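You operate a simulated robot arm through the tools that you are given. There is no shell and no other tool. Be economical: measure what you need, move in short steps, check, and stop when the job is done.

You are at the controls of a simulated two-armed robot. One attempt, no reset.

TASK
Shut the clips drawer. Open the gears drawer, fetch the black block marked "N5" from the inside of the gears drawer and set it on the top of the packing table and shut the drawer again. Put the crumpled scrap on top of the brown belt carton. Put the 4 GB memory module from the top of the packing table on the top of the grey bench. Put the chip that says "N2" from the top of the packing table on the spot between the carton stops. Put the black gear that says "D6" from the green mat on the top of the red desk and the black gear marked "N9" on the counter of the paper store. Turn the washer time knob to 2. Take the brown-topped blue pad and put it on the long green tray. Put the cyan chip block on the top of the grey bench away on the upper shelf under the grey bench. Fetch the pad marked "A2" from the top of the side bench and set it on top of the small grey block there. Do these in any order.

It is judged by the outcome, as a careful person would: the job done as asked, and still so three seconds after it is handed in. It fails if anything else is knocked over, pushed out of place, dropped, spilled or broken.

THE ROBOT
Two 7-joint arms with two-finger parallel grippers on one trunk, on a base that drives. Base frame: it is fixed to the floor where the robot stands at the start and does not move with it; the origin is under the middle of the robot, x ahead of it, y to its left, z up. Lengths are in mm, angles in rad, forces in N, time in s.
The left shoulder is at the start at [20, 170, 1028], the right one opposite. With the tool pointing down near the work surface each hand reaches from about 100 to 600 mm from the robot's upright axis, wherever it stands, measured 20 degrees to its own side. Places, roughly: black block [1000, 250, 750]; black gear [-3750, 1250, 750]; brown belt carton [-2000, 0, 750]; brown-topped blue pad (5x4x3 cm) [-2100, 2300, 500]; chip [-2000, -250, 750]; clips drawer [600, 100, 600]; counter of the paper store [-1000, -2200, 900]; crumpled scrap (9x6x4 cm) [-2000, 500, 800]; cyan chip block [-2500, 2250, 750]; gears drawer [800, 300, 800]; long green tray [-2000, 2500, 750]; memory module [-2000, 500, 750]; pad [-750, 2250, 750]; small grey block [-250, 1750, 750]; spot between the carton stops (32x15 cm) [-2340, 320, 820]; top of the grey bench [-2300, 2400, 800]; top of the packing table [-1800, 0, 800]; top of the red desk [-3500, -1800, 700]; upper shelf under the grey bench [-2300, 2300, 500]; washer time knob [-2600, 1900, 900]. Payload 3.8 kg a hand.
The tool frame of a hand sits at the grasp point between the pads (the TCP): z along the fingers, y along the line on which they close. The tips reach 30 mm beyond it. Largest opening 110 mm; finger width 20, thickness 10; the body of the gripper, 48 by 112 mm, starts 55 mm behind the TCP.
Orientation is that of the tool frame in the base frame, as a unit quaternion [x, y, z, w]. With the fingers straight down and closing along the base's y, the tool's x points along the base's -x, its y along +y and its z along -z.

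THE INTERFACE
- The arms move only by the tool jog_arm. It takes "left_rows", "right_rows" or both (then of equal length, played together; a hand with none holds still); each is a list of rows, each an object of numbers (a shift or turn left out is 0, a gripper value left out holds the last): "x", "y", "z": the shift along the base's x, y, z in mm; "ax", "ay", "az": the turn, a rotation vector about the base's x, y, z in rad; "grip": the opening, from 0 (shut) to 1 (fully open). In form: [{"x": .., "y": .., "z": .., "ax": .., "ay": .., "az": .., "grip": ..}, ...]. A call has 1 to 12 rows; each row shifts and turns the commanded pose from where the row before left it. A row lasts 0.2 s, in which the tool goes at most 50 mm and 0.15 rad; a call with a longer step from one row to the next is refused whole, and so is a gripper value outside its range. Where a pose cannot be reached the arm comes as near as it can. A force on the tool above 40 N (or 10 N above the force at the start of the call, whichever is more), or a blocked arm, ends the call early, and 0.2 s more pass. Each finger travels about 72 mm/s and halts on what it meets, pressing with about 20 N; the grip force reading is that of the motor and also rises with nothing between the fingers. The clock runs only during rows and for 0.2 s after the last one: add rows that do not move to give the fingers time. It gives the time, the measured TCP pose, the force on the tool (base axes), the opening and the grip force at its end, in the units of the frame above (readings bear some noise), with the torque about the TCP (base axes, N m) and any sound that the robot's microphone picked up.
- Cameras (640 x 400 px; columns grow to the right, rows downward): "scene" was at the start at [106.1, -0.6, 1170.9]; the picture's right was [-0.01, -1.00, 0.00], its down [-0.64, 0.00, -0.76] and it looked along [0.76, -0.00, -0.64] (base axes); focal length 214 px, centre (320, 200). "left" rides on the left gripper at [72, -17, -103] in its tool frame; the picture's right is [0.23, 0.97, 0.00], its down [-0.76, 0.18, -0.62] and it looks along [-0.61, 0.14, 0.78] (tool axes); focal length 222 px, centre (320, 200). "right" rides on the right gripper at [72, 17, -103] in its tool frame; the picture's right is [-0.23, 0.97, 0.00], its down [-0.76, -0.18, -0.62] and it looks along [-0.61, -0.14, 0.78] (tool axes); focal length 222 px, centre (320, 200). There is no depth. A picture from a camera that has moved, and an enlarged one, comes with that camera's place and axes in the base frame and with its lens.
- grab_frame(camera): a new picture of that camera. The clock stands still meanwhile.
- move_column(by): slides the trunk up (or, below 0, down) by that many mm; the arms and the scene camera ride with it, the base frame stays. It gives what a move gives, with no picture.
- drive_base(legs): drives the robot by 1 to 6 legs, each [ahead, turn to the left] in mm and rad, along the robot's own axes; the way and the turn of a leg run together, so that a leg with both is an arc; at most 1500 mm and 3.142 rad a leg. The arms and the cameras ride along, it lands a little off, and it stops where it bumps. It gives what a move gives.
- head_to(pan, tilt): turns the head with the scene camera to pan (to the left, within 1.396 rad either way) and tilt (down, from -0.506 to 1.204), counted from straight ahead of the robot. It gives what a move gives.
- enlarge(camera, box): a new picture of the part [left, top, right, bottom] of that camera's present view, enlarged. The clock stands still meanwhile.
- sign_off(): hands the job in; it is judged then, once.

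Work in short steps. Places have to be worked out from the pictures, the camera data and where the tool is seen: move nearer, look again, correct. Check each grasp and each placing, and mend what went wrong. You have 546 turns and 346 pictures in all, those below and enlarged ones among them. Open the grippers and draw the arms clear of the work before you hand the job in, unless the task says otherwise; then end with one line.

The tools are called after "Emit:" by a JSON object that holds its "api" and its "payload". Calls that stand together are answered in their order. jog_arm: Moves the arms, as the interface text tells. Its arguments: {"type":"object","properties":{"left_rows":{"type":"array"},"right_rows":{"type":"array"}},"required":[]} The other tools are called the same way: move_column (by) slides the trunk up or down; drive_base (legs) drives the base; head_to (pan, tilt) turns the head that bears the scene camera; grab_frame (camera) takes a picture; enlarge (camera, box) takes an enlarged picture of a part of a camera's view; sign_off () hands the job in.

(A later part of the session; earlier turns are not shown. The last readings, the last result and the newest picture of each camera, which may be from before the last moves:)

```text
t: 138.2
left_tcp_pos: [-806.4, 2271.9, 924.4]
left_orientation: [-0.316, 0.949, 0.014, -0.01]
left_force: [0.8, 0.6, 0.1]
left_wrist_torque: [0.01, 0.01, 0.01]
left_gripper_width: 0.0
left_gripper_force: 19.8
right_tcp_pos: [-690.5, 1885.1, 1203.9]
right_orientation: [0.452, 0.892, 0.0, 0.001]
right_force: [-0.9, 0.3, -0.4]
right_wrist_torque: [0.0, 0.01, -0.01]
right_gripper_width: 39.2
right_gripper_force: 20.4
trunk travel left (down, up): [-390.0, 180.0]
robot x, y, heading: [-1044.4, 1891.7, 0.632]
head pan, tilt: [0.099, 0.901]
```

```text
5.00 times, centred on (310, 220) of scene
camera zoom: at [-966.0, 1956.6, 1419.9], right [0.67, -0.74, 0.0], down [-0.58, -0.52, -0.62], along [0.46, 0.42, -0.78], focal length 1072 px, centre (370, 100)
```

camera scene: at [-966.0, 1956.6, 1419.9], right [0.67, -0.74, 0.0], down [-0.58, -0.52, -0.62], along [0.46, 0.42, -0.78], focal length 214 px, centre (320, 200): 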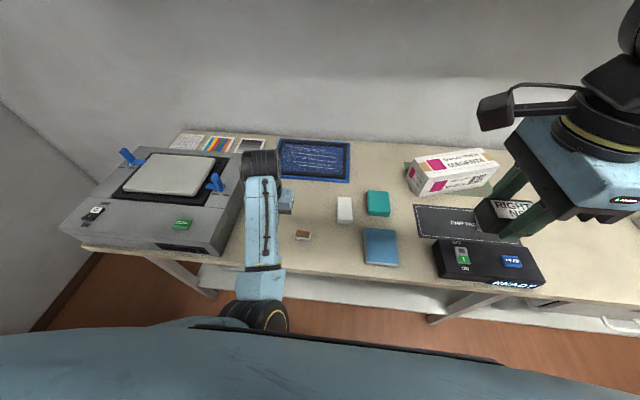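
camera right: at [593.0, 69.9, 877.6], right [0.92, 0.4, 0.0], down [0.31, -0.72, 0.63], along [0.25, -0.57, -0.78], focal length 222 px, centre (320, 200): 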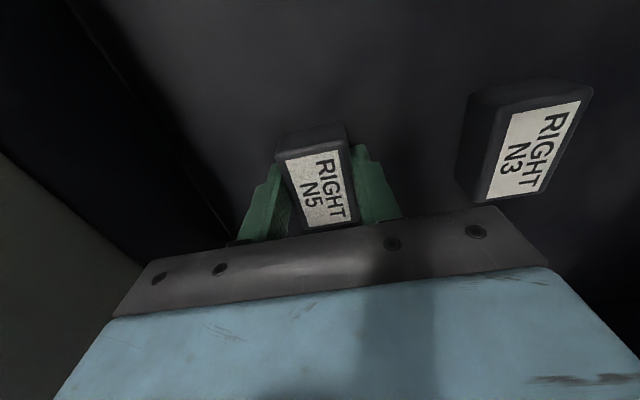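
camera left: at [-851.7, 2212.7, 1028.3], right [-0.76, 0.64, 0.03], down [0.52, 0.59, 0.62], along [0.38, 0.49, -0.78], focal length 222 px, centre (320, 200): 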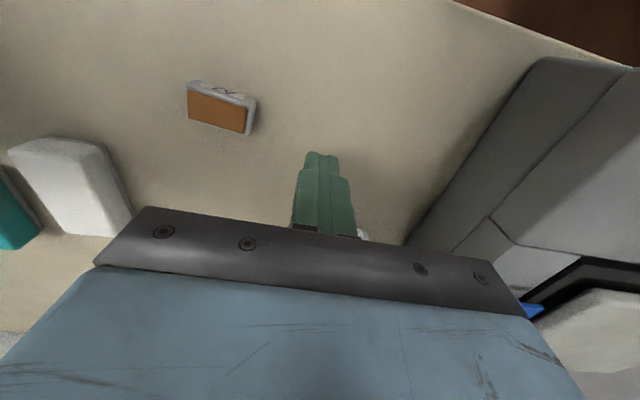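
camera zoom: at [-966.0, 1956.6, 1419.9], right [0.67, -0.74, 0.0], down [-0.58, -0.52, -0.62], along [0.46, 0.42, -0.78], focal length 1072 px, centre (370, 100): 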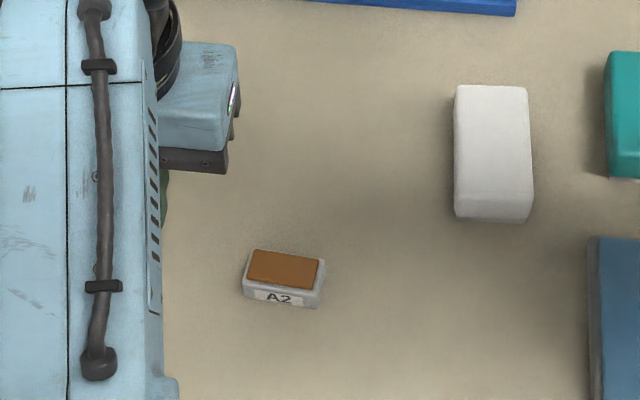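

The nearer pad is A2, at about [-767, 2207] with its top near z 860. I'll position the left hand above it, opened and levelled, then lower the trunk for reach.

Emit:
{"api": "jog_arm", "payload": {"left_rows": [{"z": 40, "ax": -0.0177, "ay": -0.029, "grip": 0.7}, {"z": 40, "az": -0.09}, {"z": 40}, {"z": 20, "x": 19, "y": -32}, {"x": 20, "y": -33}, {}]}}

Emit:
{"api": "move_column", "payload": {"by": -130}}

Emit:
{"api": "grab_frame", "payload": {"camera": "left"}}

Emit:
{"api": "grab_frame", "payload": {"camera": "scene"}}

```text
t: 139.8
left_tcp_pos: [-739.5, 2275.8, 949.0]
left_orientation: [-0.289, 0.957, 0.024, -0.008]
left_force: [0.4, -0.1, 0.7]
left_wrist_torque: [-0.01, 0.01, -0.01]
left_gripper_width: 77.2
left_gripper_force: 0.1
left hand out of reach, approached as far as the arm can: row 1, 2, 3, 4
right_tcp_pos: [-689.0, 1884.1, 1203.6]
right_orientation: [0.452, 0.892, -0.001, 0.002]
right_force: [0.1, -0.1, -0.6]
right_wrist_torque: [-0.02, 0.01, 0.02]
right_gripper_width: 39.5
right_gripper_force: 19.9
trunk travel left (down, up): [-390.0, 180.0]
robot x, y, heading: [-1041.0, 1896.9, 0.629]
head pan, tilt: [0.099, 0.901]
stopped in row 6 (left hand): the arm was blocked; the commanded pose is now the measured one
```

```text
t: 140.8
left_tcp_pos: [-739.0, 2275.2, 873.2]
left_orientation: [-0.288, 0.957, 0.025, -0.003]
left_force: [-4.6, -3.8, 16.0]
left_wrist_torque: [-0.86, -0.2, -0.31]
left_gripper_width: 76.9
left_gripper_force: 0.1
right_tcp_pos: [-689.8, 1883.7, 1119.8]
right_orientation: [0.452, 0.892, -0.001, 0.001]
right_force: [0.1, -0.5, -0.9]
right_wrist_torque: [0.0, 0.0, -0.02]
right_gripper_width: 39.3
right_gripper_force: 20.1
trunk travel left (down, up): [-306.0, 264.0]
robot x, y, heading: [-1041.0, 1892.2, 0.634]
head pan, tilt: [0.099, 0.901]
stopped: the force on the tool passed its limit at 73 N (the readings are from after the stop); the commanded pose is now the measured one
```

```text
291 pictures are left
camera left: at [-789.0, 2216.6, 974.0], right [-0.72, 0.69, 0.05], down [0.55, 0.54, 0.64], along [0.41, 0.49, -0.77], focal length 222 px, centre (320, 200)
```

left: 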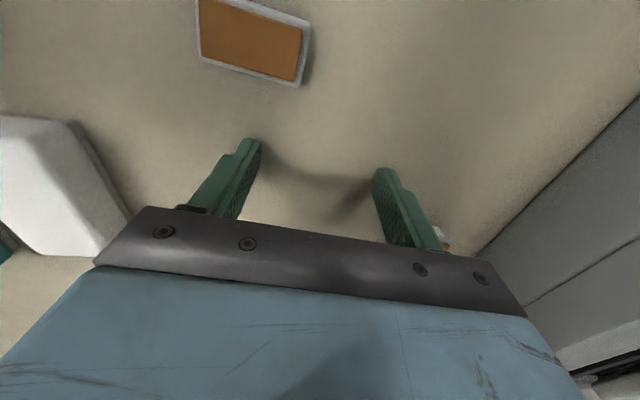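

```text
290 pictures are left
camera scene: at [-966.6, 1956.0, 1335.6], right [0.67, -0.74, 0.0], down [-0.58, -0.52, -0.62], along [0.46, 0.42, -0.78], focal length 214 px, centre (320, 200)
```

scene: 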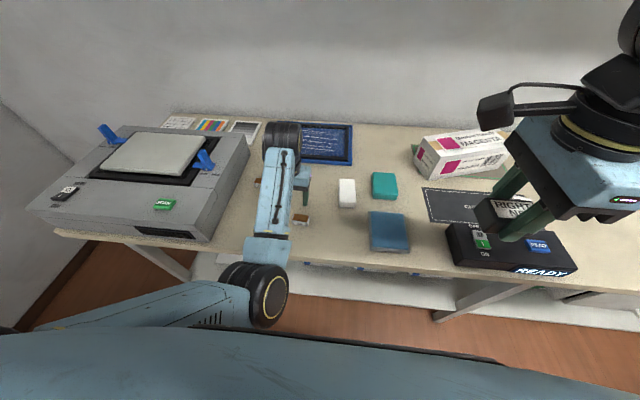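

The fingertips touched the bare bench top (so the top is about z 843). Nothing appears disturbed, but the left elbow is low near the bench edge. I'll raise the trunk back up and back off 130 mm.

Emit:
{"api": "move_column", "payload": {"by": 120}}

Emit:
{"api": "drive_base", "payload": {"legs": [[-150, 0]]}}

Emit:
{"api": "grab_frame", "payload": {"camera": "scene"}}

```text
t: 142.3
left_tcp_pos: [-738.9, 2275.9, 991.6]
left_orientation: [-0.287, 0.958, 0.024, -0.005]
left_force: [-0.4, 0.1, -0.3]
left_wrist_torque: [0.03, -0.01, 0.04]
left_gripper_width: 77.1
left_gripper_force: 0.1
right_tcp_pos: [-689.4, 1884.9, 1239.7]
right_orientation: [0.453, 0.892, -0.002, 0.002]
right_force: [0.5, -0.6, -0.4]
right_wrist_torque: [-0.01, -0.01, -0.02]
right_gripper_width: 39.1
right_gripper_force: 20.2
trunk travel left (down, up): [-426.0, 144.0]
robot x, y, heading: [-1041.9, 1891.1, 0.634]
head pan, tilt: [0.099, 0.901]
```

```text
t: 143.7
left_tcp_pos: [-860.2, 2186.7, 991.0]
left_orientation: [-0.287, 0.957, 0.025, -0.004]
left_force: [-0.5, -0.8, -0.2]
left_wrist_torque: [-0.01, 0.0, -0.03]
left_gripper_width: 77.3
left_gripper_force: 0.1
right_tcp_pos: [-810.2, 1797.0, 1240.2]
right_orientation: [0.452, 0.892, -0.001, 0.001]
right_force: [-1.1, -0.1, 0.8]
right_wrist_torque: [0.05, 0.0, 0.02]
right_gripper_width: 39.2
right_gripper_force: 20.1
trunk travel left (down, up): [-426.0, 144.0]
robot x, y, heading: [-1159.1, 1806.1, 0.637]
head pan, tilt: [0.099, 0.901]
```

```text
289 pictures are left
camera scene: at [-1087.1, 1867.6, 1456.2], right [0.67, -0.74, 0.0], down [-0.58, -0.53, -0.62], along [0.46, 0.42, -0.78], focal length 214 px, centre (320, 200)
```

scene: 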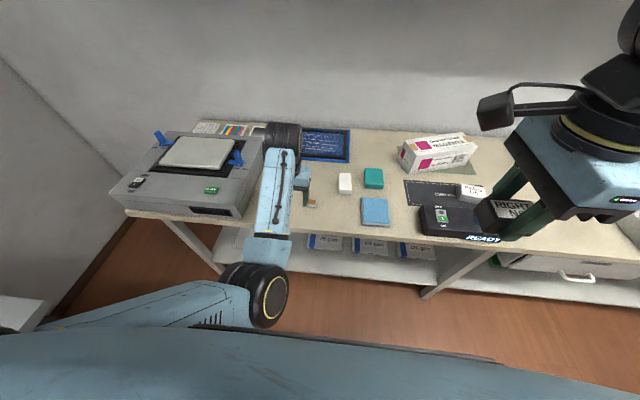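

I'll send the left hand to its original home-relative pose (higher and further out) to restore the good elbow posture.

Emit:
{"api": "jog_arm", "payload": {"left_rows": [{"z": 40, "x": -8, "y": 24}, {"z": 40, "x": -8, "y": 24}, {"z": 40, "x": -8, "y": 24}, {"z": 40, "x": -8, "y": 24}, {"z": 40, "x": -8, "y": 24}, {"z": 40, "x": -8, "y": 24}, {}]}}

Emit:
{"api": "grab_frame", "payload": {"camera": "scene"}}

```text
t: 145.3
left_tcp_pos: [-881.5, 2367.4, 1191.1]
left_orientation: [-0.287, 0.957, 0.024, -0.004]
left_force: [0.0, 0.0, -0.8]
left_wrist_torque: [0.0, -0.02, 0.0]
left_gripper_width: 76.8
left_gripper_force: 0.0
left hand out of reach, approached as far as the arm can: row 1, 2, 3, 4
right_tcp_pos: [-809.6, 1796.3, 1240.2]
right_orientation: [0.452, 0.892, -0.002, 0.001]
right_force: [-0.6, -1.1, -0.8]
right_wrist_torque: [0.06, 0.03, 0.0]
right_gripper_width: 39.3
right_gripper_force: 20.0
trunk travel left (down, up): [-426.0, 144.0]
robot x, y, heading: [-1157.7, 1805.0, 0.634]
head pan, tilt: [0.099, 0.901]
```

```text
288 pictures are left
camera scene: at [-1085.9, 1868.0, 1456.0], right [0.67, -0.74, 0.0], down [-0.58, -0.53, -0.62], along [0.46, 0.42, -0.78], focal length 214 px, centre (320, 200)
```

scene: 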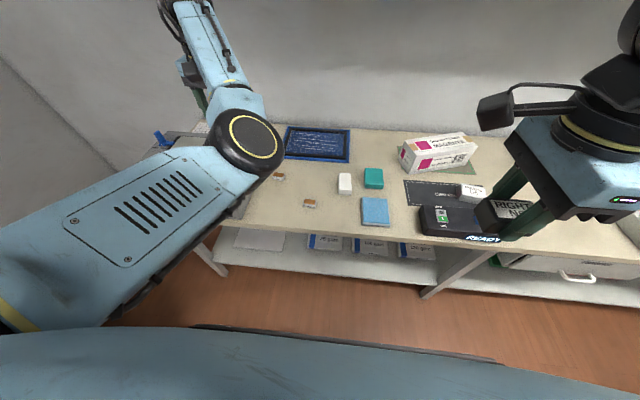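

The elbow stays inward, but with the base further back it may still be fine. I'll bring the left hand over the pad at a safe height and look.

Emit:
{"api": "jog_arm", "payload": {"left_rows": [{"x": 19, "y": -27, "z": -30}, {"x": 19, "y": -27, "z": -30}, {"x": 19, "y": -27, "z": -30}, {"x": 19, "y": -27, "z": -30}, {"x": 19, "y": -27, "z": -30}, {"x": 19, "y": -25, "z": -30}, {}]}}

Emit:
{"api": "grab_frame", "payload": {"camera": "scene"}}

Emit:
{"api": "grab_frame", "payload": {"camera": "left"}}

```text
t: 146.9
left_tcp_pos: [-767.2, 2220.7, 1015.1]
left_orientation: [-0.297, 0.954, 0.031, 0.0]
left_force: [0.0, 0.5, 0.8]
left_wrist_torque: [-0.02, -0.01, 0.01]
left_gripper_width: 77.0
left_gripper_force: 0.0
right_tcp_pos: [-810.8, 1797.8, 1239.8]
right_orientation: [0.452, 0.892, -0.002, 0.0]
right_force: [-1.1, -1.1, 0.0]
right_wrist_torque: [0.02, -0.02, 0.01]
right_gripper_width: 39.3
right_gripper_force: 20.0
trunk travel left (down, up): [-426.0, 144.0]
robot x, y, heading: [-1158.0, 1809.2, 0.638]
head pan, tilt: [0.099, 0.901]
```

```text
287 pictures are left
camera scene: at [-1086.5, 1868.4, 1456.1], right [0.67, -0.74, 0.0], down [-0.58, -0.53, -0.62], along [0.46, 0.42, -0.78], focal length 214 px, centre (320, 200)
```

scene: 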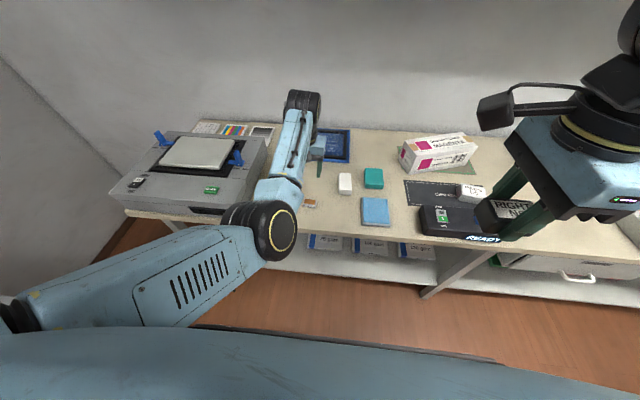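

```text
286 pictures are left
camera left: at [-816.7, 2158.9, 1116.3], right [-0.74, 0.67, 0.05], down [0.54, 0.54, 0.65], along [0.41, 0.51, -0.76], focal length 222 px, centre (320, 200)
```

left: 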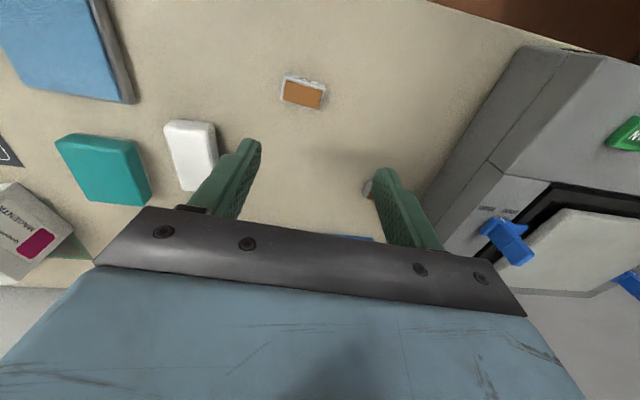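

The hand is nearly above the pad ([-767, 2207]). I'll level the tool, correct y by −14, and descend in the arm only, staying above the bench (tips ≥ 845).

Emit:
{"api": "jog_arm", "payload": {"left_rows": [{"ax": -0.059, "ay": -0.018, "y": -14}, {"z": -30}, {"z": -30}, {"z": -30}, {"z": -25}, {}]}}

Emit:
{"api": "grab_frame", "payload": {"camera": "left"}}

```text
t: 148.3
left_tcp_pos: [-765.3, 2191.6, 895.7]
left_orientation: [-0.287, 0.958, -0.006, -0.005]
left_force: [0.2, 0.2, -0.2]
left_wrist_torque: [-0.01, -0.01, 0.02]
left_gripper_width: 77.1
left_gripper_force: 0.0
right_tcp_pos: [-809.7, 1796.4, 1240.4]
right_orientation: [0.451, 0.892, -0.002, 0.001]
right_force: [0.9, -1.3, -0.5]
right_wrist_torque: [0.01, 0.0, -0.02]
right_gripper_width: 39.4
right_gripper_force: 20.4
trunk travel left (down, up): [-426.0, 144.0]
robot x, y, heading: [-1159.9, 1803.8, 0.634]
head pan, tilt: [0.099, 0.901]
```

```text
285 pictures are left
camera left: at [-817.7, 2138.4, 999.1], right [-0.73, 0.69, -0.01], down [0.54, 0.58, 0.61], along [0.43, 0.44, -0.79], focal length 222 px, centre (320, 200)
```

left: 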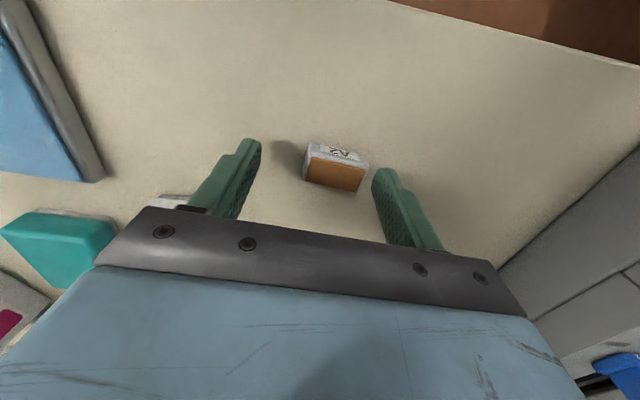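

The pad is 14 mm further in y than the TCP. I'll correct, lower to 875 and close.

Emit:
{"api": "jog_arm", "payload": {"left_rows": [{"x": -3, "y": 14}, {"z": -12}, {"z": -9}, {}, {"grip": 0.2}, {}, {}, {}]}}

Emit:
{"api": "grab_frame", "payload": {"camera": "left"}}

```text
t: 150.1
left_tcp_pos: [-767.9, 2206.2, 875.0]
left_orientation: [-0.289, 0.957, -0.006, -0.004]
left_force: [0.3, 0.6, 0.9]
left_wrist_torque: [0.06, 0.02, -0.01]
left_gripper_width: 45.2
left_gripper_force: 20.4
right_tcp_pos: [-810.4, 1797.3, 1240.1]
right_orientation: [0.452, 0.892, -0.001, 0.001]
right_force: [0.2, -0.6, -0.7]
right_wrist_torque: [-0.01, 0.03, 0.04]
right_gripper_width: 39.3
right_gripper_force: 19.7
trunk travel left (down, up): [-426.0, 144.0]
robot x, y, heading: [-1155.9, 1805.6, 0.634]
head pan, tilt: [0.099, 0.901]
```

```text
284 pictures are left
camera left: at [-820.5, 2153.3, 978.8], right [-0.73, 0.69, -0.01], down [0.54, 0.58, 0.61], along [0.43, 0.44, -0.79], focal length 222 px, centre (320, 200)
```

left: 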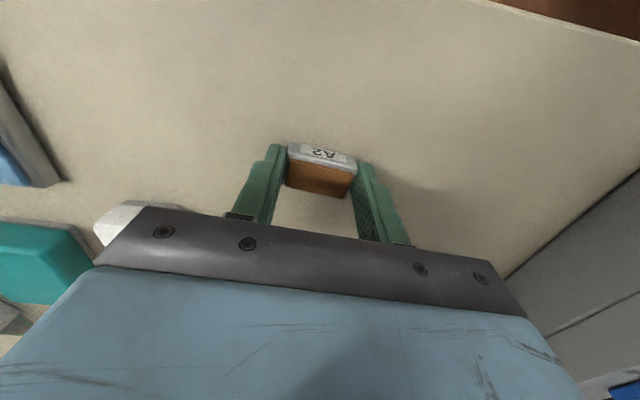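

A2 is held (45 mm). I'll lift it clear and drive along the bench toward the "PADS D5" block.

Emit:
{"api": "jog_arm", "payload": {"left_rows": [{"z": 30}, {"z": 40}, {"z": 40}, {"z": 40}, {}]}}

Emit:
{"api": "drive_base", "payload": {"legs": [[-60, 0], [0, -1.571], [520, 0], [0, 1.571]]}}

Emit:
{"api": "grab_frame", "payload": {"camera": "scene"}}

```text
t: 151.3
left_tcp_pos: [-767.6, 2205.6, 1025.1]
left_orientation: [-0.288, 0.958, -0.006, -0.003]
left_force: [0.5, 0.0, -0.3]
left_wrist_torque: [0.0, 0.01, -0.02]
left_gripper_width: 44.8
left_gripper_force: 19.8
right_tcp_pos: [-808.8, 1796.9, 1239.8]
right_orientation: [0.452, 0.892, -0.001, 0.002]
right_force: [-0.5, -0.3, 0.4]
right_wrist_torque: [-0.01, 0.01, 0.02]
right_gripper_width: 39.3
right_gripper_force: 20.3
trunk travel left (down, up): [-426.0, 144.0]
robot x, y, heading: [-1156.5, 1804.9, 0.633]
head pan, tilt: [0.099, 0.901]
```

```text
t: 162.5
left_tcp_pos: [-504.0, 1748.9, 1025.4]
left_orientation: [-0.284, 0.959, -0.007, -0.004]
left_force: [-0.4, 0.3, -0.3]
left_wrist_torque: [-0.04, -0.01, 0.0]
left_gripper_width: 45.1
left_gripper_force: 20.1
right_tcp_pos: [-548.7, 1339.2, 1239.7]
right_orientation: [0.456, 0.89, -0.002, 0.001]
right_force: [0.7, 0.2, 0.4]
right_wrist_torque: [-0.02, 0.0, 0.01]
right_gripper_width: 39.1
right_gripper_force: 20.1
trunk travel left (down, up): [-426.0, 144.0]
robot x, y, heading: [-899.5, 1353.5, 0.623]
head pan, tilt: [0.099, 0.901]
```

```text
283 pictures are left
camera scene: at [-824.8, 1413.8, 1456.1], right [0.66, -0.75, 0.0], down [-0.59, -0.52, -0.62], along [0.46, 0.41, -0.78], focal length 214 px, centre (320, 200)
```

scene: 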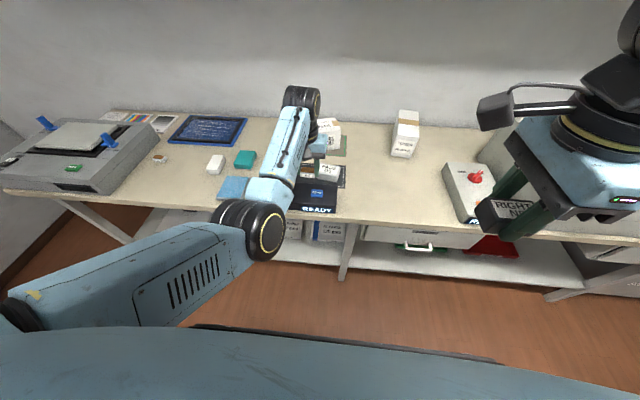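

The block is about 150 mm further in from the hand and a bit to the right. I'll drive forward 150 mm and look with the left camera.

Emit:
{"api": "drive_base", "payload": {"legs": [[145, 0]]}}

Emit:
{"api": "grab_frame", "payload": {"camera": "left"}}

Emit:
{"api": "grab_frame", "payload": {"camera": "scene"}}

```text
t: 163.9
left_tcp_pos: [-386.9, 1832.9, 1025.3]
left_orientation: [-0.284, 0.959, -0.007, -0.003]
left_force: [-0.5, 0.1, -0.3]
left_wrist_torque: [0.01, 0.03, 0.01]
left_gripper_width: 45.0
left_gripper_force: 20.2
right_tcp_pos: [-432.5, 1424.3, 1240.7]
right_orientation: [0.455, 0.89, -0.001, 0.002]
right_force: [0.7, -0.7, -1.1]
right_wrist_torque: [-0.04, 0.03, 0.02]
right_gripper_width: 39.3
right_gripper_force: 20.4
trunk travel left (down, up): [-426.0, 144.0]
robot x, y, heading: [-783.6, 1435.3, 0.629]
head pan, tilt: [0.099, 0.901]
```

```text
282 pictures are left
camera left: at [-438.4, 1781.4, 1129.1], right [-0.72, 0.69, -0.01], down [0.55, 0.57, 0.61], along [0.43, 0.44, -0.79], focal length 222 px, centre (320, 200)
```

left: 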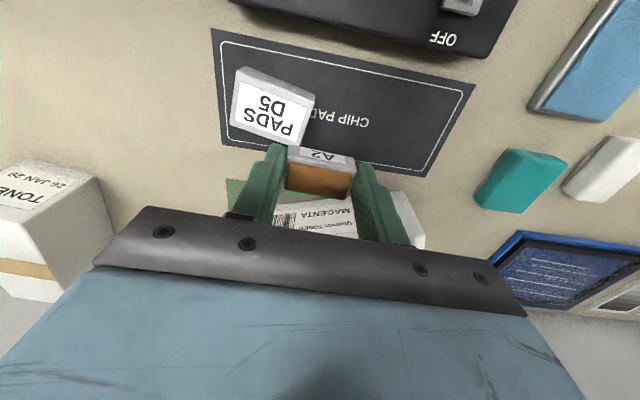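

```text
281 pictures are left
camera scene: at [-707.3, 1498.7, 1456.0], right [0.66, -0.75, 0.0], down [-0.59, -0.52, -0.62], along [0.46, 0.41, -0.78], focal length 214 px, centre (320, 200)
```

scene: 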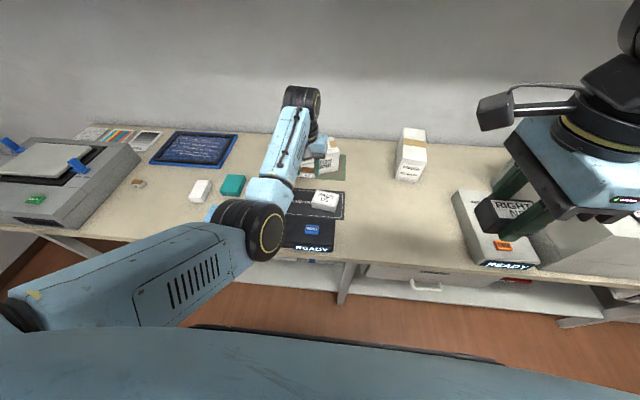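

The "PADS D5" block on the chip plate is centred at about [-346, 1795], top near z 865. I'll move the pad over it and come down to TCP z 925.

Emit:
{"api": "jog_arm", "payload": {"left_rows": [{"x": 20, "y": -19}, {"x": 21, "y": -19}, {"z": -35}, {"z": -35}, {"z": -30}, {}]}}

Emit:
{"api": "grab_frame", "payload": {"camera": "left"}}

Emit:
{"api": "enlarge", "payload": {"camera": "scene", "box": [270, 140, 380, 230]}}

```text
t: 165.3
left_tcp_pos: [-347.1, 1794.9, 926.3]
left_orientation: [-0.283, 0.959, -0.007, -0.004]
left_force: [-0.3, -0.1, -0.4]
left_wrist_torque: [-0.03, -0.02, 0.0]
left_gripper_width: 44.7
left_gripper_force: 20.3
right_tcp_pos: [-431.2, 1423.6, 1239.9]
right_orientation: [0.455, 0.89, -0.001, 0.002]
right_force: [0.1, 0.2, -0.7]
right_wrist_torque: [0.01, 0.03, 0.02]
right_gripper_width: 39.7
right_gripper_force: 20.4
trunk travel left (down, up): [-426.0, 144.0]
robot x, y, heading: [-784.1, 1436.8, 0.626]
head pan, tilt: [0.099, 0.901]
```

```text
280 pictures are left
camera left: at [-398.8, 1742.9, 1030.4], right [-0.72, 0.69, -0.01], down [0.54, 0.57, 0.61], along [0.43, 0.44, -0.79], focal length 222 px, centre (320, 200)
```

left: 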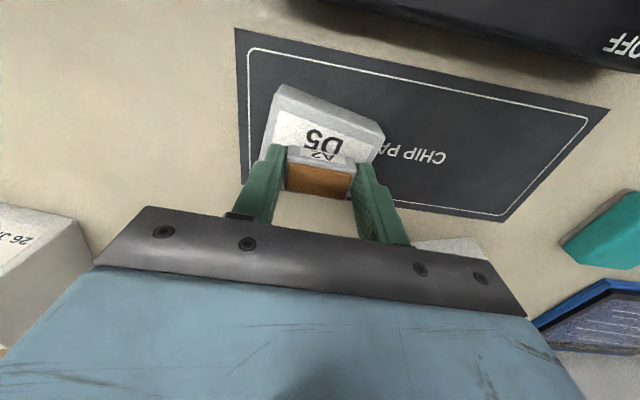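

```text
4.44 times, centred on (325, 185) of scene
camera zoom: at [-708.3, 1497.8, 1456.1], right [0.66, -0.75, 0.0], down [-0.59, -0.52, -0.62], along [0.46, 0.41, -0.78], focal length 953 px, centre (298, 267)
```

zoom: 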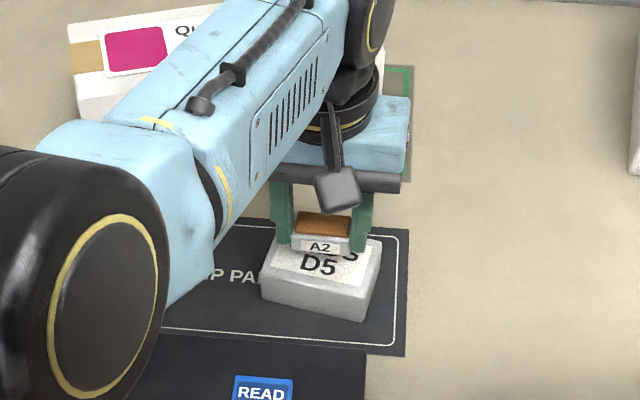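

The pad is well centred over the block. I'll lower gently toward contact.

Emit:
{"api": "jog_arm", "payload": {"left_rows": [{"z": -12}, {"z": -6}, {"z": -3}, {}]}}

Emit:
{"api": "jog_arm", "payload": {"left_rows": [{"z": -3}, {"z": -2}, {}]}}

Emit:
{"api": "enlarge", "payload": {"camera": "scene", "box": [290, 170, 370, 230]}}

```text
t: 166.3
left_tcp_pos: [-349.6, 1795.1, 910.2]
left_orientation: [-0.285, 0.959, -0.006, -0.001]
left_force: [1.7, 0.1, 15.4]
left_wrist_torque: [0.16, -0.05, 0.0]
left_gripper_width: 44.7
left_gripper_force: 20.0
left hand out of reach, approached as far as the arm can: row 2
right_tcp_pos: [-433.1, 1423.8, 1239.9]
right_orientation: [0.456, 0.89, -0.001, 0.001]
right_force: [-0.1, 0.4, -0.9]
right_wrist_torque: [0.02, 0.02, 0.0]
right_gripper_width: 39.1
right_gripper_force: 19.6
trunk travel left (down, up): [-426.0, 144.0]
robot x, y, heading: [-784.2, 1436.9, 0.624]
head pan, tilt: [0.099, 0.901]
```

```text
t: 167.1
left_tcp_pos: [-349.9, 1792.6, 904.7]
left_orientation: [-0.284, 0.959, -0.006, -0.001]
left_force: [5.7, 1.0, 23.1]
left_wrist_torque: [0.24, -0.16, -0.11]
left_gripper_width: 44.9
left_gripper_force: 19.1
right_tcp_pos: [-433.7, 1422.7, 1240.5]
right_orientation: [0.456, 0.89, -0.002, 0.001]
right_force: [0.1, 0.5, -0.4]
right_wrist_torque: [-0.01, 0.01, 0.0]
right_gripper_width: 39.2
right_gripper_force: 20.0
trunk travel left (down, up): [-426.0, 144.0]
robot x, y, heading: [-780.8, 1436.5, 0.624]
head pan, tilt: [0.099, 0.901]
```

```text
6.67 times, centred on (330, 200) of scene
camera zoom: at [-709.1, 1496.7, 1456.3], right [0.66, -0.75, 0.0], down [-0.59, -0.52, -0.62], along [0.47, 0.41, -0.78], focal length 1430 px, centre (253, 200)
```

zoom: 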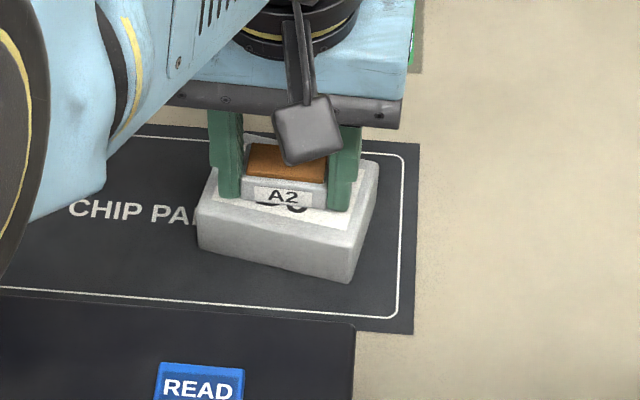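

It's pressed onto the block (23 N). I'll ease up a little, release, and lift away.

Emit:
{"api": "jog_arm", "payload": {"left_rows": [{"z": 3}, {"grip": 0.55}, {}, {}, {"z": 15}, {"z": 30}, {"z": 40}, {"z": 40}]}}

Emit:
{"api": "enlarge", "payload": {"camera": "scene", "box": [280, 160, 380, 235]}}

Emit:
{"api": "grab_frame", "payload": {"camera": "left"}}

```text
t: 168.9
left_tcp_pos: [-320.3, 1802.0, 1020.0]
left_orientation: [-0.284, 0.959, -0.006, -0.006]
left_force: [-0.2, 0.6, 0.9]
left_wrist_torque: [0.03, 0.01, -0.01]
left_gripper_width: 60.4
left_gripper_force: 0.1
left hand out of reach, approached as far as the arm can: row 6, 7, 8
right_tcp_pos: [-432.4, 1423.4, 1240.0]
right_orientation: [0.456, 0.89, -0.002, 0.0]
right_force: [0.3, -0.3, -0.3]
right_wrist_torque: [0.0, 0.02, -0.02]
right_gripper_width: 39.3
right_gripper_force: 20.0
trunk travel left (down, up): [-426.0, 144.0]
robot x, y, heading: [-780.8, 1437.0, 0.625]
head pan, tilt: [0.099, 0.901]
```

```text
5.33 times, centred on (330, 198) of scene
camera zoom: at [-708.4, 1497.5, 1456.1], right [0.66, -0.75, 0.0], down [-0.59, -0.52, -0.62], along [0.46, 0.41, -0.78], focal length 1144 px, centre (267, 213)
```

zoom: 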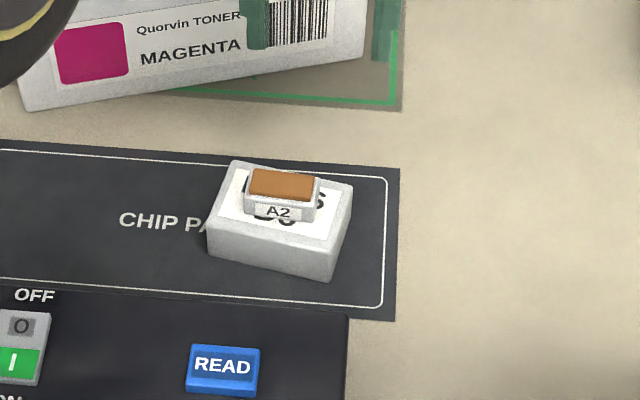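

```text
276 pictures are left
camera left: at [-372.0, 1749.5, 1124.7], right [-0.72, 0.69, -0.01], down [0.55, 0.57, 0.61], along [0.43, 0.44, -0.79], focal length 222 px, centre (320, 200)
```

left: 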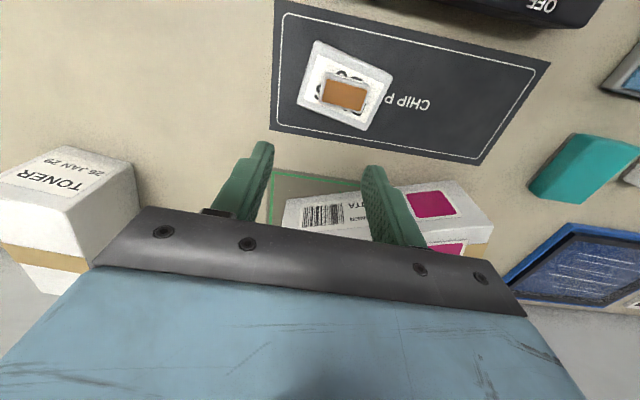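

A2 rests squarely on the grey block. Now I'll retract the left hand, back off, go up the aisle to its end and turn to face the way toward the far side of the packing table.

Emit:
{"api": "jog_arm", "payload": {"left_rows": [{"x": -32, "y": -24}, {"x": -32, "y": -24}, {"x": -32, "y": -24}, {}]}}

Emit:
{"api": "drive_base", "payload": {"legs": [[-150, 0], [0, 1.575], [780, 0], [0, 1.571]]}}

Emit:
{"api": "head_to", "payload": {"pan": 0.0, "tilt": 0.45}}

Emit:
{"api": "grab_frame", "payload": {"camera": "scene"}}

```text
t: 169.9
left_tcp_pos: [-314.1, 1762.3, 1002.2]
left_orientation: [-0.284, 0.959, -0.007, -0.004]
left_force: [0.3, 0.3, 0.0]
left_wrist_torque: [-0.01, 0.0, 0.03]
left_gripper_width: 60.7
left_gripper_force: 0.1
left hand out of reach, approached as far as the arm can: row 1, 2, 3
right_tcp_pos: [-433.1, 1424.3, 1239.5]
right_orientation: [0.456, 0.89, -0.002, 0.001]
right_force: [-0.6, 0.0, -0.2]
right_wrist_torque: [-0.02, 0.02, -0.04]
right_gripper_width: 39.3
right_gripper_force: 19.8
trunk travel left (down, up): [-426.0, 144.0]
robot x, y, heading: [-779.8, 1434.6, 0.628]
head pan, tilt: [0.099, 0.901]
```

```text
t: 182.7
left_tcp_pos: [-1831.6, 1666.2, 1000.0]
left_orientation: [0.961, 0.275, 0.004, -0.006]
left_force: [-0.1, 0.2, 0.5]
left_wrist_torque: [-0.02, -0.01, 0.0]
left_gripper_width: 60.4
left_gripper_force: 0.1
right_tcp_pos: [-1706.5, 2003.9, 1239.3]
right_orientation: [0.886, -0.464, -0.001, -0.002]
right_force: [0.0, 0.8, 0.3]
right_wrist_torque: [-0.02, -0.01, 0.0]
right_gripper_width: 39.5
right_gripper_force: 19.9
trunk travel left (down, up): [-426.0, 144.0]
robot x, y, heading: [-1354.4, 1989.8, -2.533]
head pan, tilt: [0.099, 0.901]
```

```text
t: 183.6
left_tcp_pos: [-1830.9, 1667.3, 1002.3]
left_orientation: [0.962, 0.274, 0.005, -0.006]
left_force: [0.2, 0.1, -0.5]
left_wrist_torque: [0.02, -0.01, -0.03]
left_gripper_width: 60.6
left_gripper_force: 0.1
right_tcp_pos: [-1706.5, 2004.7, 1239.9]
right_orientation: [0.886, -0.463, -0.001, -0.001]
right_force: [0.1, -0.1, -0.2]
right_wrist_torque: [0.0, 0.03, 0.02]
right_gripper_width: 39.3
right_gripper_force: 20.3
trunk travel left (down, up): [-426.0, 144.0]
robot x, y, heading: [-1356.3, 1985.4, -2.529]
head pan, tilt: [0.0, 0.45]
```

```text
275 pictures are left
camera scene: at [-1450.4, 1921.4, 1494.3], right [-0.57, 0.82, 0.0], down [0.36, 0.25, -0.9], along [-0.74, -0.51, -0.44], focal length 214 px, centre (320, 200)
```

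scene: 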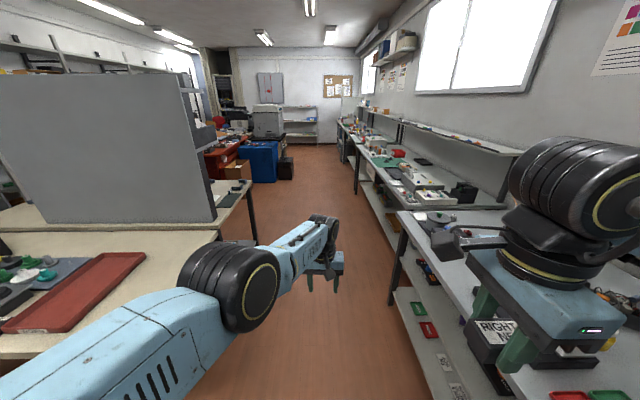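

There's a clear corridor west between the tables and benches. The packing table is behind the divider; I'll drive down the corridor to its end face and turn to face it.

Emit:
{"api": "drive_base", "payload": {"legs": [[1400, 0], [280, 0], [0, 1.59]]}}

Emit:
{"api": "head_to", "payload": {"pan": 0.0, "tilt": 0.7}}

Emit:
{"api": "grab_frame", "payload": {"camera": "scene"}}

```text
t: 196.0
left_tcp_pos: [-2393.8, 562.7, 1001.8]
left_orientation: [0.471, 0.882, 0.0, -0.008]
left_force: [0.7, -0.8, -0.2]
left_wrist_torque: [0.0, 0.02, 0.02]
left_gripper_width: 60.4
left_gripper_force: 0.1
right_tcp_pos: [-2733.2, 675.1, 1239.8]
right_orientation: [0.949, 0.314, -0.002, 0.001]
right_force: [0.1, 0.4, 0.2]
right_wrist_torque: [0.02, 0.0, 0.05]
right_gripper_width: 39.5
right_gripper_force: 19.8
trunk travel left (down, up): [-426.0, 144.0]
robot x, y, heading: [-2725.6, 1024.0, -0.934]
head pan, tilt: [0.0, 0.45]
```

```text
t: 196.7
left_tcp_pos: [-2394.1, 561.6, 1000.5]
left_orientation: [0.471, 0.882, 0.0, -0.008]
left_force: [-0.4, 0.5, 0.3]
left_wrist_torque: [0.0, 0.02, 0.01]
left_gripper_width: 60.6
left_gripper_force: 0.0
right_tcp_pos: [-2733.2, 675.5, 1239.6]
right_orientation: [0.949, 0.314, -0.002, 0.0]
right_force: [0.1, 0.9, 0.4]
right_wrist_torque: [0.01, -0.03, 0.02]
right_gripper_width: 39.1
right_gripper_force: 20.7
trunk travel left (down, up): [-426.0, 144.0]
robot x, y, heading: [-2730.2, 1024.5, -0.929]
head pan, tilt: [0.0, 0.7]
```

```text
274 pictures are left
camera scene: at [-2663.2, 940.5, 1472.3], right [-0.8, -0.6, 0.0], down [-0.38, 0.52, -0.77], along [0.46, -0.61, -0.64], focal length 214 px, centre (320, 200)
```

scene: 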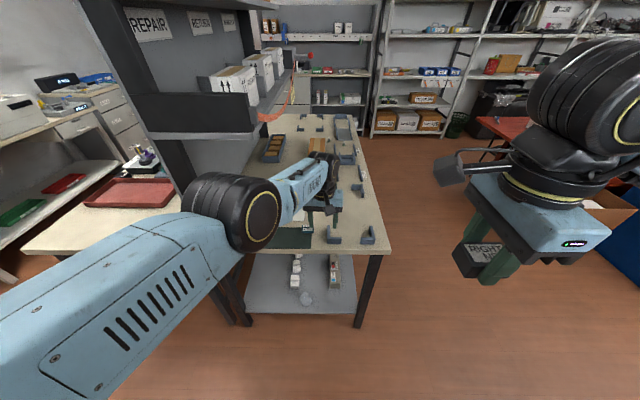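

The packing table is ahead, with the left arm in the view. I'll lower and retract the left hand in front of the table, then look again.

Emit:
{"api": "jog_arm", "payload": {"left_rows": [{"z": -35}, {"z": -35}, {"x": -4.4, "y": 39, "z": -15}, {"x": -4.4, "y": 39, "z": -15}, {"x": -4.4, "y": 39, "z": -15}, {"x": -4.4, "y": 39}, {"x": -4.4, "y": 39}, {}]}}

Emit:
{"api": "grab_frame", "payload": {"camera": "scene"}}

```text
t: 198.5
left_tcp_pos: [-2418.2, 770.6, 903.0]
left_orientation: [0.472, 0.882, -0.001, -0.009]
left_force: [-0.3, 0.4, 0.0]
left_wrist_torque: [0.01, 0.01, 0.02]
left_gripper_width: 60.4
left_gripper_force: 0.0
left hand out of reach, approached as far as the arm can: row 1, 2
right_tcp_pos: [-2732.5, 675.2, 1239.2]
right_orientation: [0.949, 0.314, -0.002, 0.001]
right_force: [0.4, -0.3, -0.2]
right_wrist_torque: [0.02, -0.02, 0.01]
right_gripper_width: 39.4
right_gripper_force: 20.3
trunk travel left (down, up): [-426.0, 144.0]
robot x, y, heading: [-2726.8, 1021.4, -0.93]
head pan, tilt: [0.0, 0.7]
```

```text
273 pictures are left
camera scene: at [-2662.7, 939.7, 1472.2], right [-0.8, -0.6, 0.0], down [-0.39, 0.52, -0.76], along [0.46, -0.61, -0.64], focal length 214 px, centre (320, 200)
```

scene: 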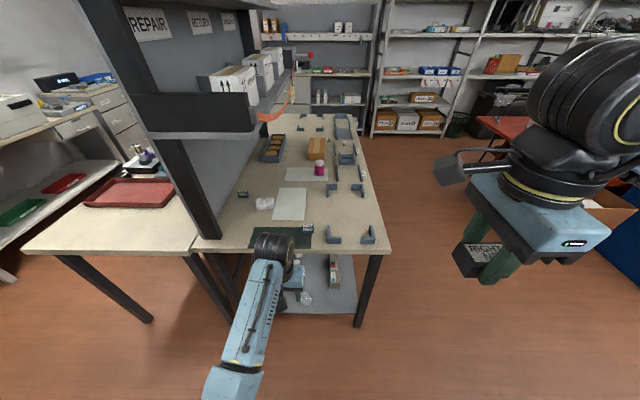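

Clear view now. I'll enlarge the table top.

Emit:
{"api": "enlarge", "payload": {"camera": "scene", "box": [190, 105, 400, 255]}}

```text
2.67 times, centred on (295, 180) of scene
camera zoom: at [-2662.7, 939.7, 1472.2], right [-0.8, -0.6, 0.0], down [-0.39, 0.52, -0.76], along [0.46, -0.61, -0.64], focal length 572 px, centre (387, 253)
```

zoom: 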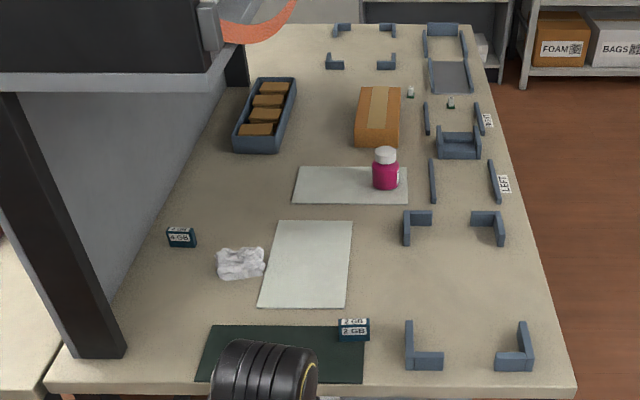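

I can locate everything: scrap ≈[-2025, 507], the "? GB" module ≈[-1881, 519], carton ≈[-1930, 2], two tiny chips near [-1845, -245] and [-1968, -256], and the near stops around [-2340, 325]. I'll enlarge the modules and chips to read them.

Emit:
{"api": "enlarge", "payload": {"camera": "scene", "box": [245, 180, 345, 240]}}

Emit:
{"api": "enlarge", "payload": {"camera": "scene", "box": [320, 120, 380, 160]}}

```text
6.40 times, centred on (295, 210) of scene
camera zoom: at [-2662.7, 939.7, 1472.2], right [-0.8, -0.6, 0.0], down [-0.39, 0.52, -0.76], along [0.46, -0.61, -0.64], focal length 1373 px, centre (480, 136)
```

zoom: 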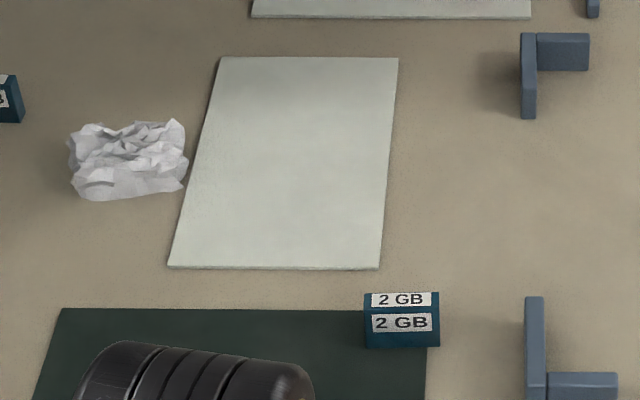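

```text
10.00 times, centred on (350, 140) of scene
camera zoom: at [-2662.7, 939.7, 1472.2], right [-0.8, -0.6, 0.0], down [-0.39, 0.52, -0.76], along [0.46, -0.61, -0.64], focal length 2145 px, centre (20, 800)
```

zoom: 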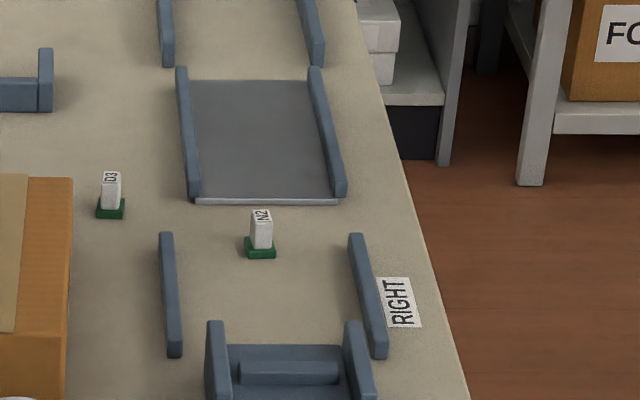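

N2 is the chip on the right. I'll verify the left module's label.

Emit:
{"api": "enlarge", "payload": {"camera": "scene", "box": [232, 180, 264, 204]}}

```text
16.00 times, centred on (248, 192) of scene
camera zoom: at [-2662.7, 939.7, 1472.2], right [-0.8, -0.6, 0.0], down [-0.39, 0.52, -0.76], along [0.46, -0.61, -0.64], focal length 3432 px, centre (1472, 328)
```

zoom: 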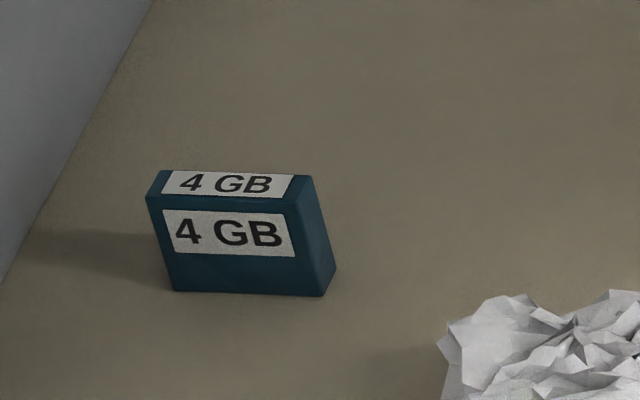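

It's the 4 GB module. Now I'll raise the left hand slightly and reposition the base at the table's end, in front of the scrap and module.

Emit:
{"api": "jog_arm", "payload": {"left_rows": [{"z": 40}, {"z": 40}, {}]}}

Emit:
{"api": "drive_base", "payload": {"legs": [[0, 1.56], [380, 0], [0, -1.57]]}}

Emit:
{"api": "grab_frame", "payload": {"camera": "scene"}}

```text
t: 199.3
left_tcp_pos: [-2407.7, 775.5, 951.0]
left_orientation: [0.469, 0.883, 0.011, -0.007]
left_force: [0.2, 0.6, 0.5]
left_wrist_torque: [0.02, 0.03, 0.01]
left_gripper_width: 60.2
left_gripper_force: 0.0
left hand out of reach, approached as far as the arm can: row 2
right_tcp_pos: [-2733.6, 674.6, 1240.5]
right_orientation: [0.95, 0.314, -0.002, 0.0]
right_force: [0.2, 0.2, -0.9]
right_wrist_torque: [-0.02, -0.01, -0.01]
right_gripper_width: 39.2
right_gripper_force: 19.6
trunk travel left (down, up): [-426.0, 144.0]
robot x, y, heading: [-2728.0, 1027.6, -0.935]
head pan, tilt: [0.0, 0.7]
```

```text
t: 209.4
left_tcp_pos: [-2100.5, 1004.1, 954.8]
left_orientation: [0.463, 0.886, 0.009, -0.002]
left_force: [-1.2, -0.1, -0.4]
left_wrist_torque: [0.03, -0.02, 0.04]
left_gripper_width: 60.6
left_gripper_force: 0.1
right_tcp_pos: [-2426.0, 904.5, 1239.9]
right_orientation: [0.947, 0.32, -0.002, -0.001]
right_force: [0.9, -0.6, -0.3]
right_wrist_torque: [0.0, -0.02, -0.01]
right_gripper_width: 39.6
right_gripper_force: 20.5
trunk travel left (down, up): [-426.0, 144.0]
robot x, y, heading: [-2425.8, 1253.0, -0.918]
head pan, tilt: [0.0, 0.7]
```

```text
268 pictures are left
camera scene: at [-2359.0, 1170.6, 1472.2], right [-0.79, -0.61, 0.0], down [-0.39, 0.51, -0.76], along [0.47, -0.61, -0.64], focal length 214 px, centre (320, 200)
```

scene: 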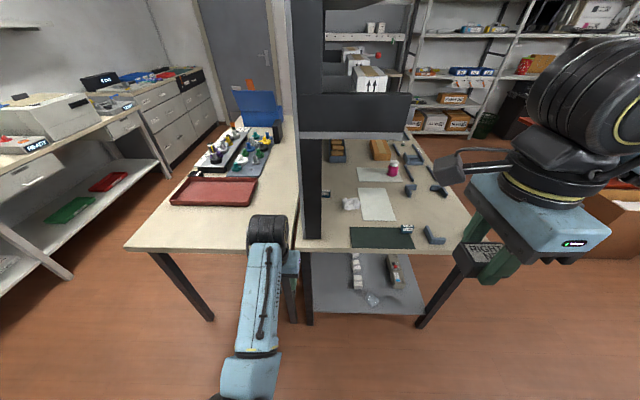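

The divider's shelf overhangs at about z 1250, so I must work below it. I'll lower the trunk 250 mm and bring the left hand up to its home-relative pose in the open, checking its elbow.

Emit:
{"api": "move_column", "payload": {"by": -250}}

Emit:
{"api": "jog_arm", "payload": {"left_rows": [{"x": 20, "y": 15, "z": 25}, {"x": 20, "y": 15, "z": 30}, {"x": 20, "y": 15, "z": 30}, {"x": 20, "y": 10, "z": 35}, {"x": 20, "y": 5, "z": 35}, {"x": 20, "y": 0, "z": 35}, {"x": 20, "y": -10, "z": 35}, {"x": 20, "y": -15, "z": 35}, {"z": 30}, {}]}}

Emit:
{"api": "grab_frame", "payload": {"camera": "scene"}}

```text
t: 212.0
left_tcp_pos: [-2097.3, 1005.9, 703.4]
left_orientation: [0.463, 0.887, 0.01, -0.002]
left_force: [1.3, -0.4, -0.4]
left_wrist_torque: [-0.01, -0.02, 0.03]
left_gripper_width: 60.5
left_gripper_force: 0.0
right_tcp_pos: [-2424.3, 905.9, 990.4]
right_orientation: [0.947, 0.321, -0.002, 0.0]
right_force: [0.0, 0.1, -0.4]
right_wrist_torque: [-0.02, -0.03, -0.02]
right_gripper_width: 39.5
right_gripper_force: 19.9
trunk travel left (down, up): [-176.0, 394.0]
robot x, y, heading: [-2425.7, 1253.9, -0.921]
head pan, tilt: [0.0, 0.7]
```

```text
t: 214.2
left_tcp_pos: [-1881.1, 999.1, 876.5]
left_orientation: [0.464, 0.886, 0.009, -0.002]
left_force: [-0.3, 0.2, -0.4]
left_wrist_torque: [0.05, -0.01, 0.0]
left_gripper_width: 60.4
left_gripper_force: 0.1
left hand out of reach, approached as far as the arm can: row 1, 2, 3, 4, 5, 6, 7, 9
right_tcp_pos: [-2424.6, 905.7, 989.4]
right_orientation: [0.947, 0.321, -0.002, 0.0]
right_force: [-0.1, -0.4, -0.8]
right_wrist_torque: [0.03, -0.01, -0.02]
right_gripper_width: 39.3
right_gripper_force: 19.8
trunk travel left (down, up): [-176.0, 394.0]
robot x, y, heading: [-2421.9, 1252.8, -0.921]
head pan, tilt: [0.0, 0.7]
```

```text
267 pictures are left
camera scene: at [-2358.8, 1170.7, 1222.2], right [-0.79, -0.61, 0.0], down [-0.39, 0.51, -0.76], along [0.46, -0.61, -0.64], focal length 214 px, centre (320, 200)
```

scene: 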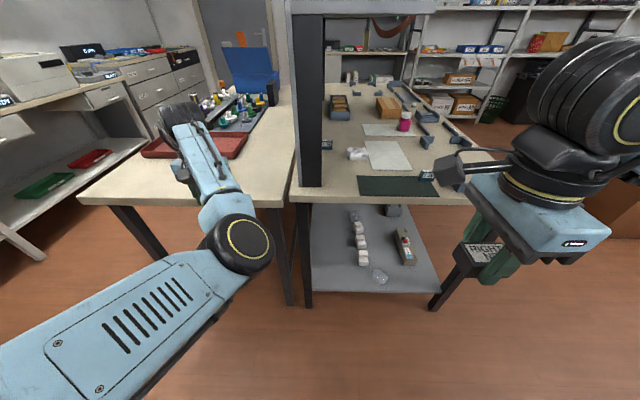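

The left elbow still sits inward. I'll try rotating the left tool's yaw to make the elbow swing outward, while it's in the open.

Emit:
{"api": "jog_arm", "payload": {"left_rows": [{"az": 0.15}, {"az": 0.15}, {"az": 0.15}, {"az": 0.15}, {"az": 0.15}, {"az": 0.15}, {"az": 0.15}, {"az": 0.15}, {"az": 0.15}, {"az": 0.15}, {}]}}

Emit:
{"api": "grab_frame", "payload": {"camera": "scene"}}

```text
t: 216.6
left_tcp_pos: [-1879.7, 998.5, 874.6]
left_orientation: [-0.265, 0.964, 0.004, -0.009]
left_force: [-0.1, 0.0, 0.5]
left_wrist_torque: [0.02, -0.01, 0.0]
left_gripper_width: 60.6
left_gripper_force: 0.1
right_tcp_pos: [-2425.9, 905.4, 989.3]
right_orientation: [0.947, 0.32, -0.002, 0.0]
right_force: [-0.1, 0.2, -0.3]
right_wrist_torque: [0.02, -0.01, 0.01]
right_gripper_width: 39.4
right_gripper_force: 20.0
trunk travel left (down, up): [-176.0, 394.0]
robot x, y, heading: [-2422.4, 1256.6, -0.918]
head pan, tilt: [0.0, 0.7]
```

```text
266 pictures are left
camera scene: at [-2358.9, 1170.7, 1222.2], right [-0.79, -0.61, 0.0], down [-0.39, 0.51, -0.76], along [0.46, -0.61, -0.64], focal length 214 px, centre (320, 200)
```

scene: 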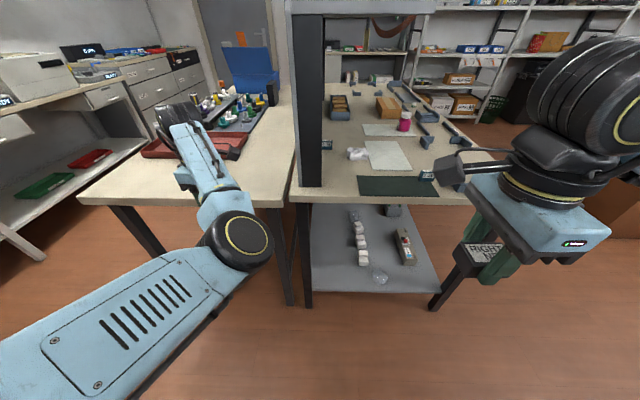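

No limit that way. I'll rotate the other way past the home yaw to see if the elbow moves out.

Emit:
{"api": "jog_arm", "payload": {"left_rows": [{"az": -0.15}, {"az": -0.15}, {"az": -0.15}, {"az": -0.15}, {"az": -0.15}, {"az": -0.15}, {"az": -0.15}, {"az": -0.15}, {"az": -0.15}, {"az": -0.15}, {"az": -0.15}, {"az": -0.15}]}}

Emit:
{"api": "jog_arm", "payload": {"left_rows": [{"az": -0.15}, {"az": -0.15}, {"az": -0.15}, {"az": -0.15}, {"az": -0.15}, {"az": -0.15}, {"az": -0.15}, {"az": -0.15}, {}]}}

Emit:
{"api": "grab_frame", "payload": {"camera": "scene"}}

```text
t: 219.2
left_tcp_pos: [-1880.6, 998.7, 876.0]
left_orientation: [0.591, 0.806, 0.01, -0.002]
left_force: [-0.6, 0.2, -0.4]
left_wrist_torque: [0.04, 0.01, 0.02]
left_gripper_width: 60.2
left_gripper_force: 0.1
right_tcp_pos: [-2424.6, 905.6, 989.4]
right_orientation: [0.948, 0.32, -0.002, -0.001]
right_force: [-0.2, 0.0, 0.1]
right_wrist_torque: [0.03, 0.02, 0.03]
right_gripper_width: 39.3
right_gripper_force: 20.3
trunk travel left (down, up): [-176.0, 394.0]
robot x, y, heading: [-2418.8, 1256.5, -0.914]
head pan, tilt: [0.0, 0.7]
```

```text
t: 221.2
left_tcp_pos: [-1881.6, 999.8, 876.3]
left_orientation: [0.943, 0.333, 0.009, 0.004]
left_force: [-0.1, 0.8, -0.3]
left_wrist_torque: [0.03, -0.05, 0.0]
left_gripper_width: 60.4
left_gripper_force: 0.1
right_tcp_pos: [-2425.1, 905.0, 990.0]
right_orientation: [0.948, 0.319, -0.002, -0.001]
right_force: [-0.6, -0.5, -0.1]
right_wrist_torque: [0.0, 0.01, 0.01]
right_gripper_width: 39.3
right_gripper_force: 20.3
trunk travel left (down, up): [-176.0, 394.0]
robot x, y, heading: [-2417.6, 1251.8, -0.921]
head pan, tilt: [0.0, 0.7]
```

```text
265 pictures are left
camera scene: at [-2358.8, 1170.7, 1222.2], right [-0.79, -0.61, 0.0], down [-0.39, 0.51, -0.76], along [0.46, -0.61, -0.64], focal length 214 px, centre (320, 200)
```

scene: 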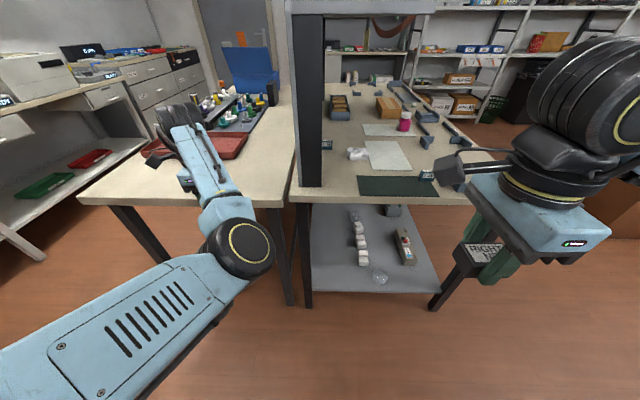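

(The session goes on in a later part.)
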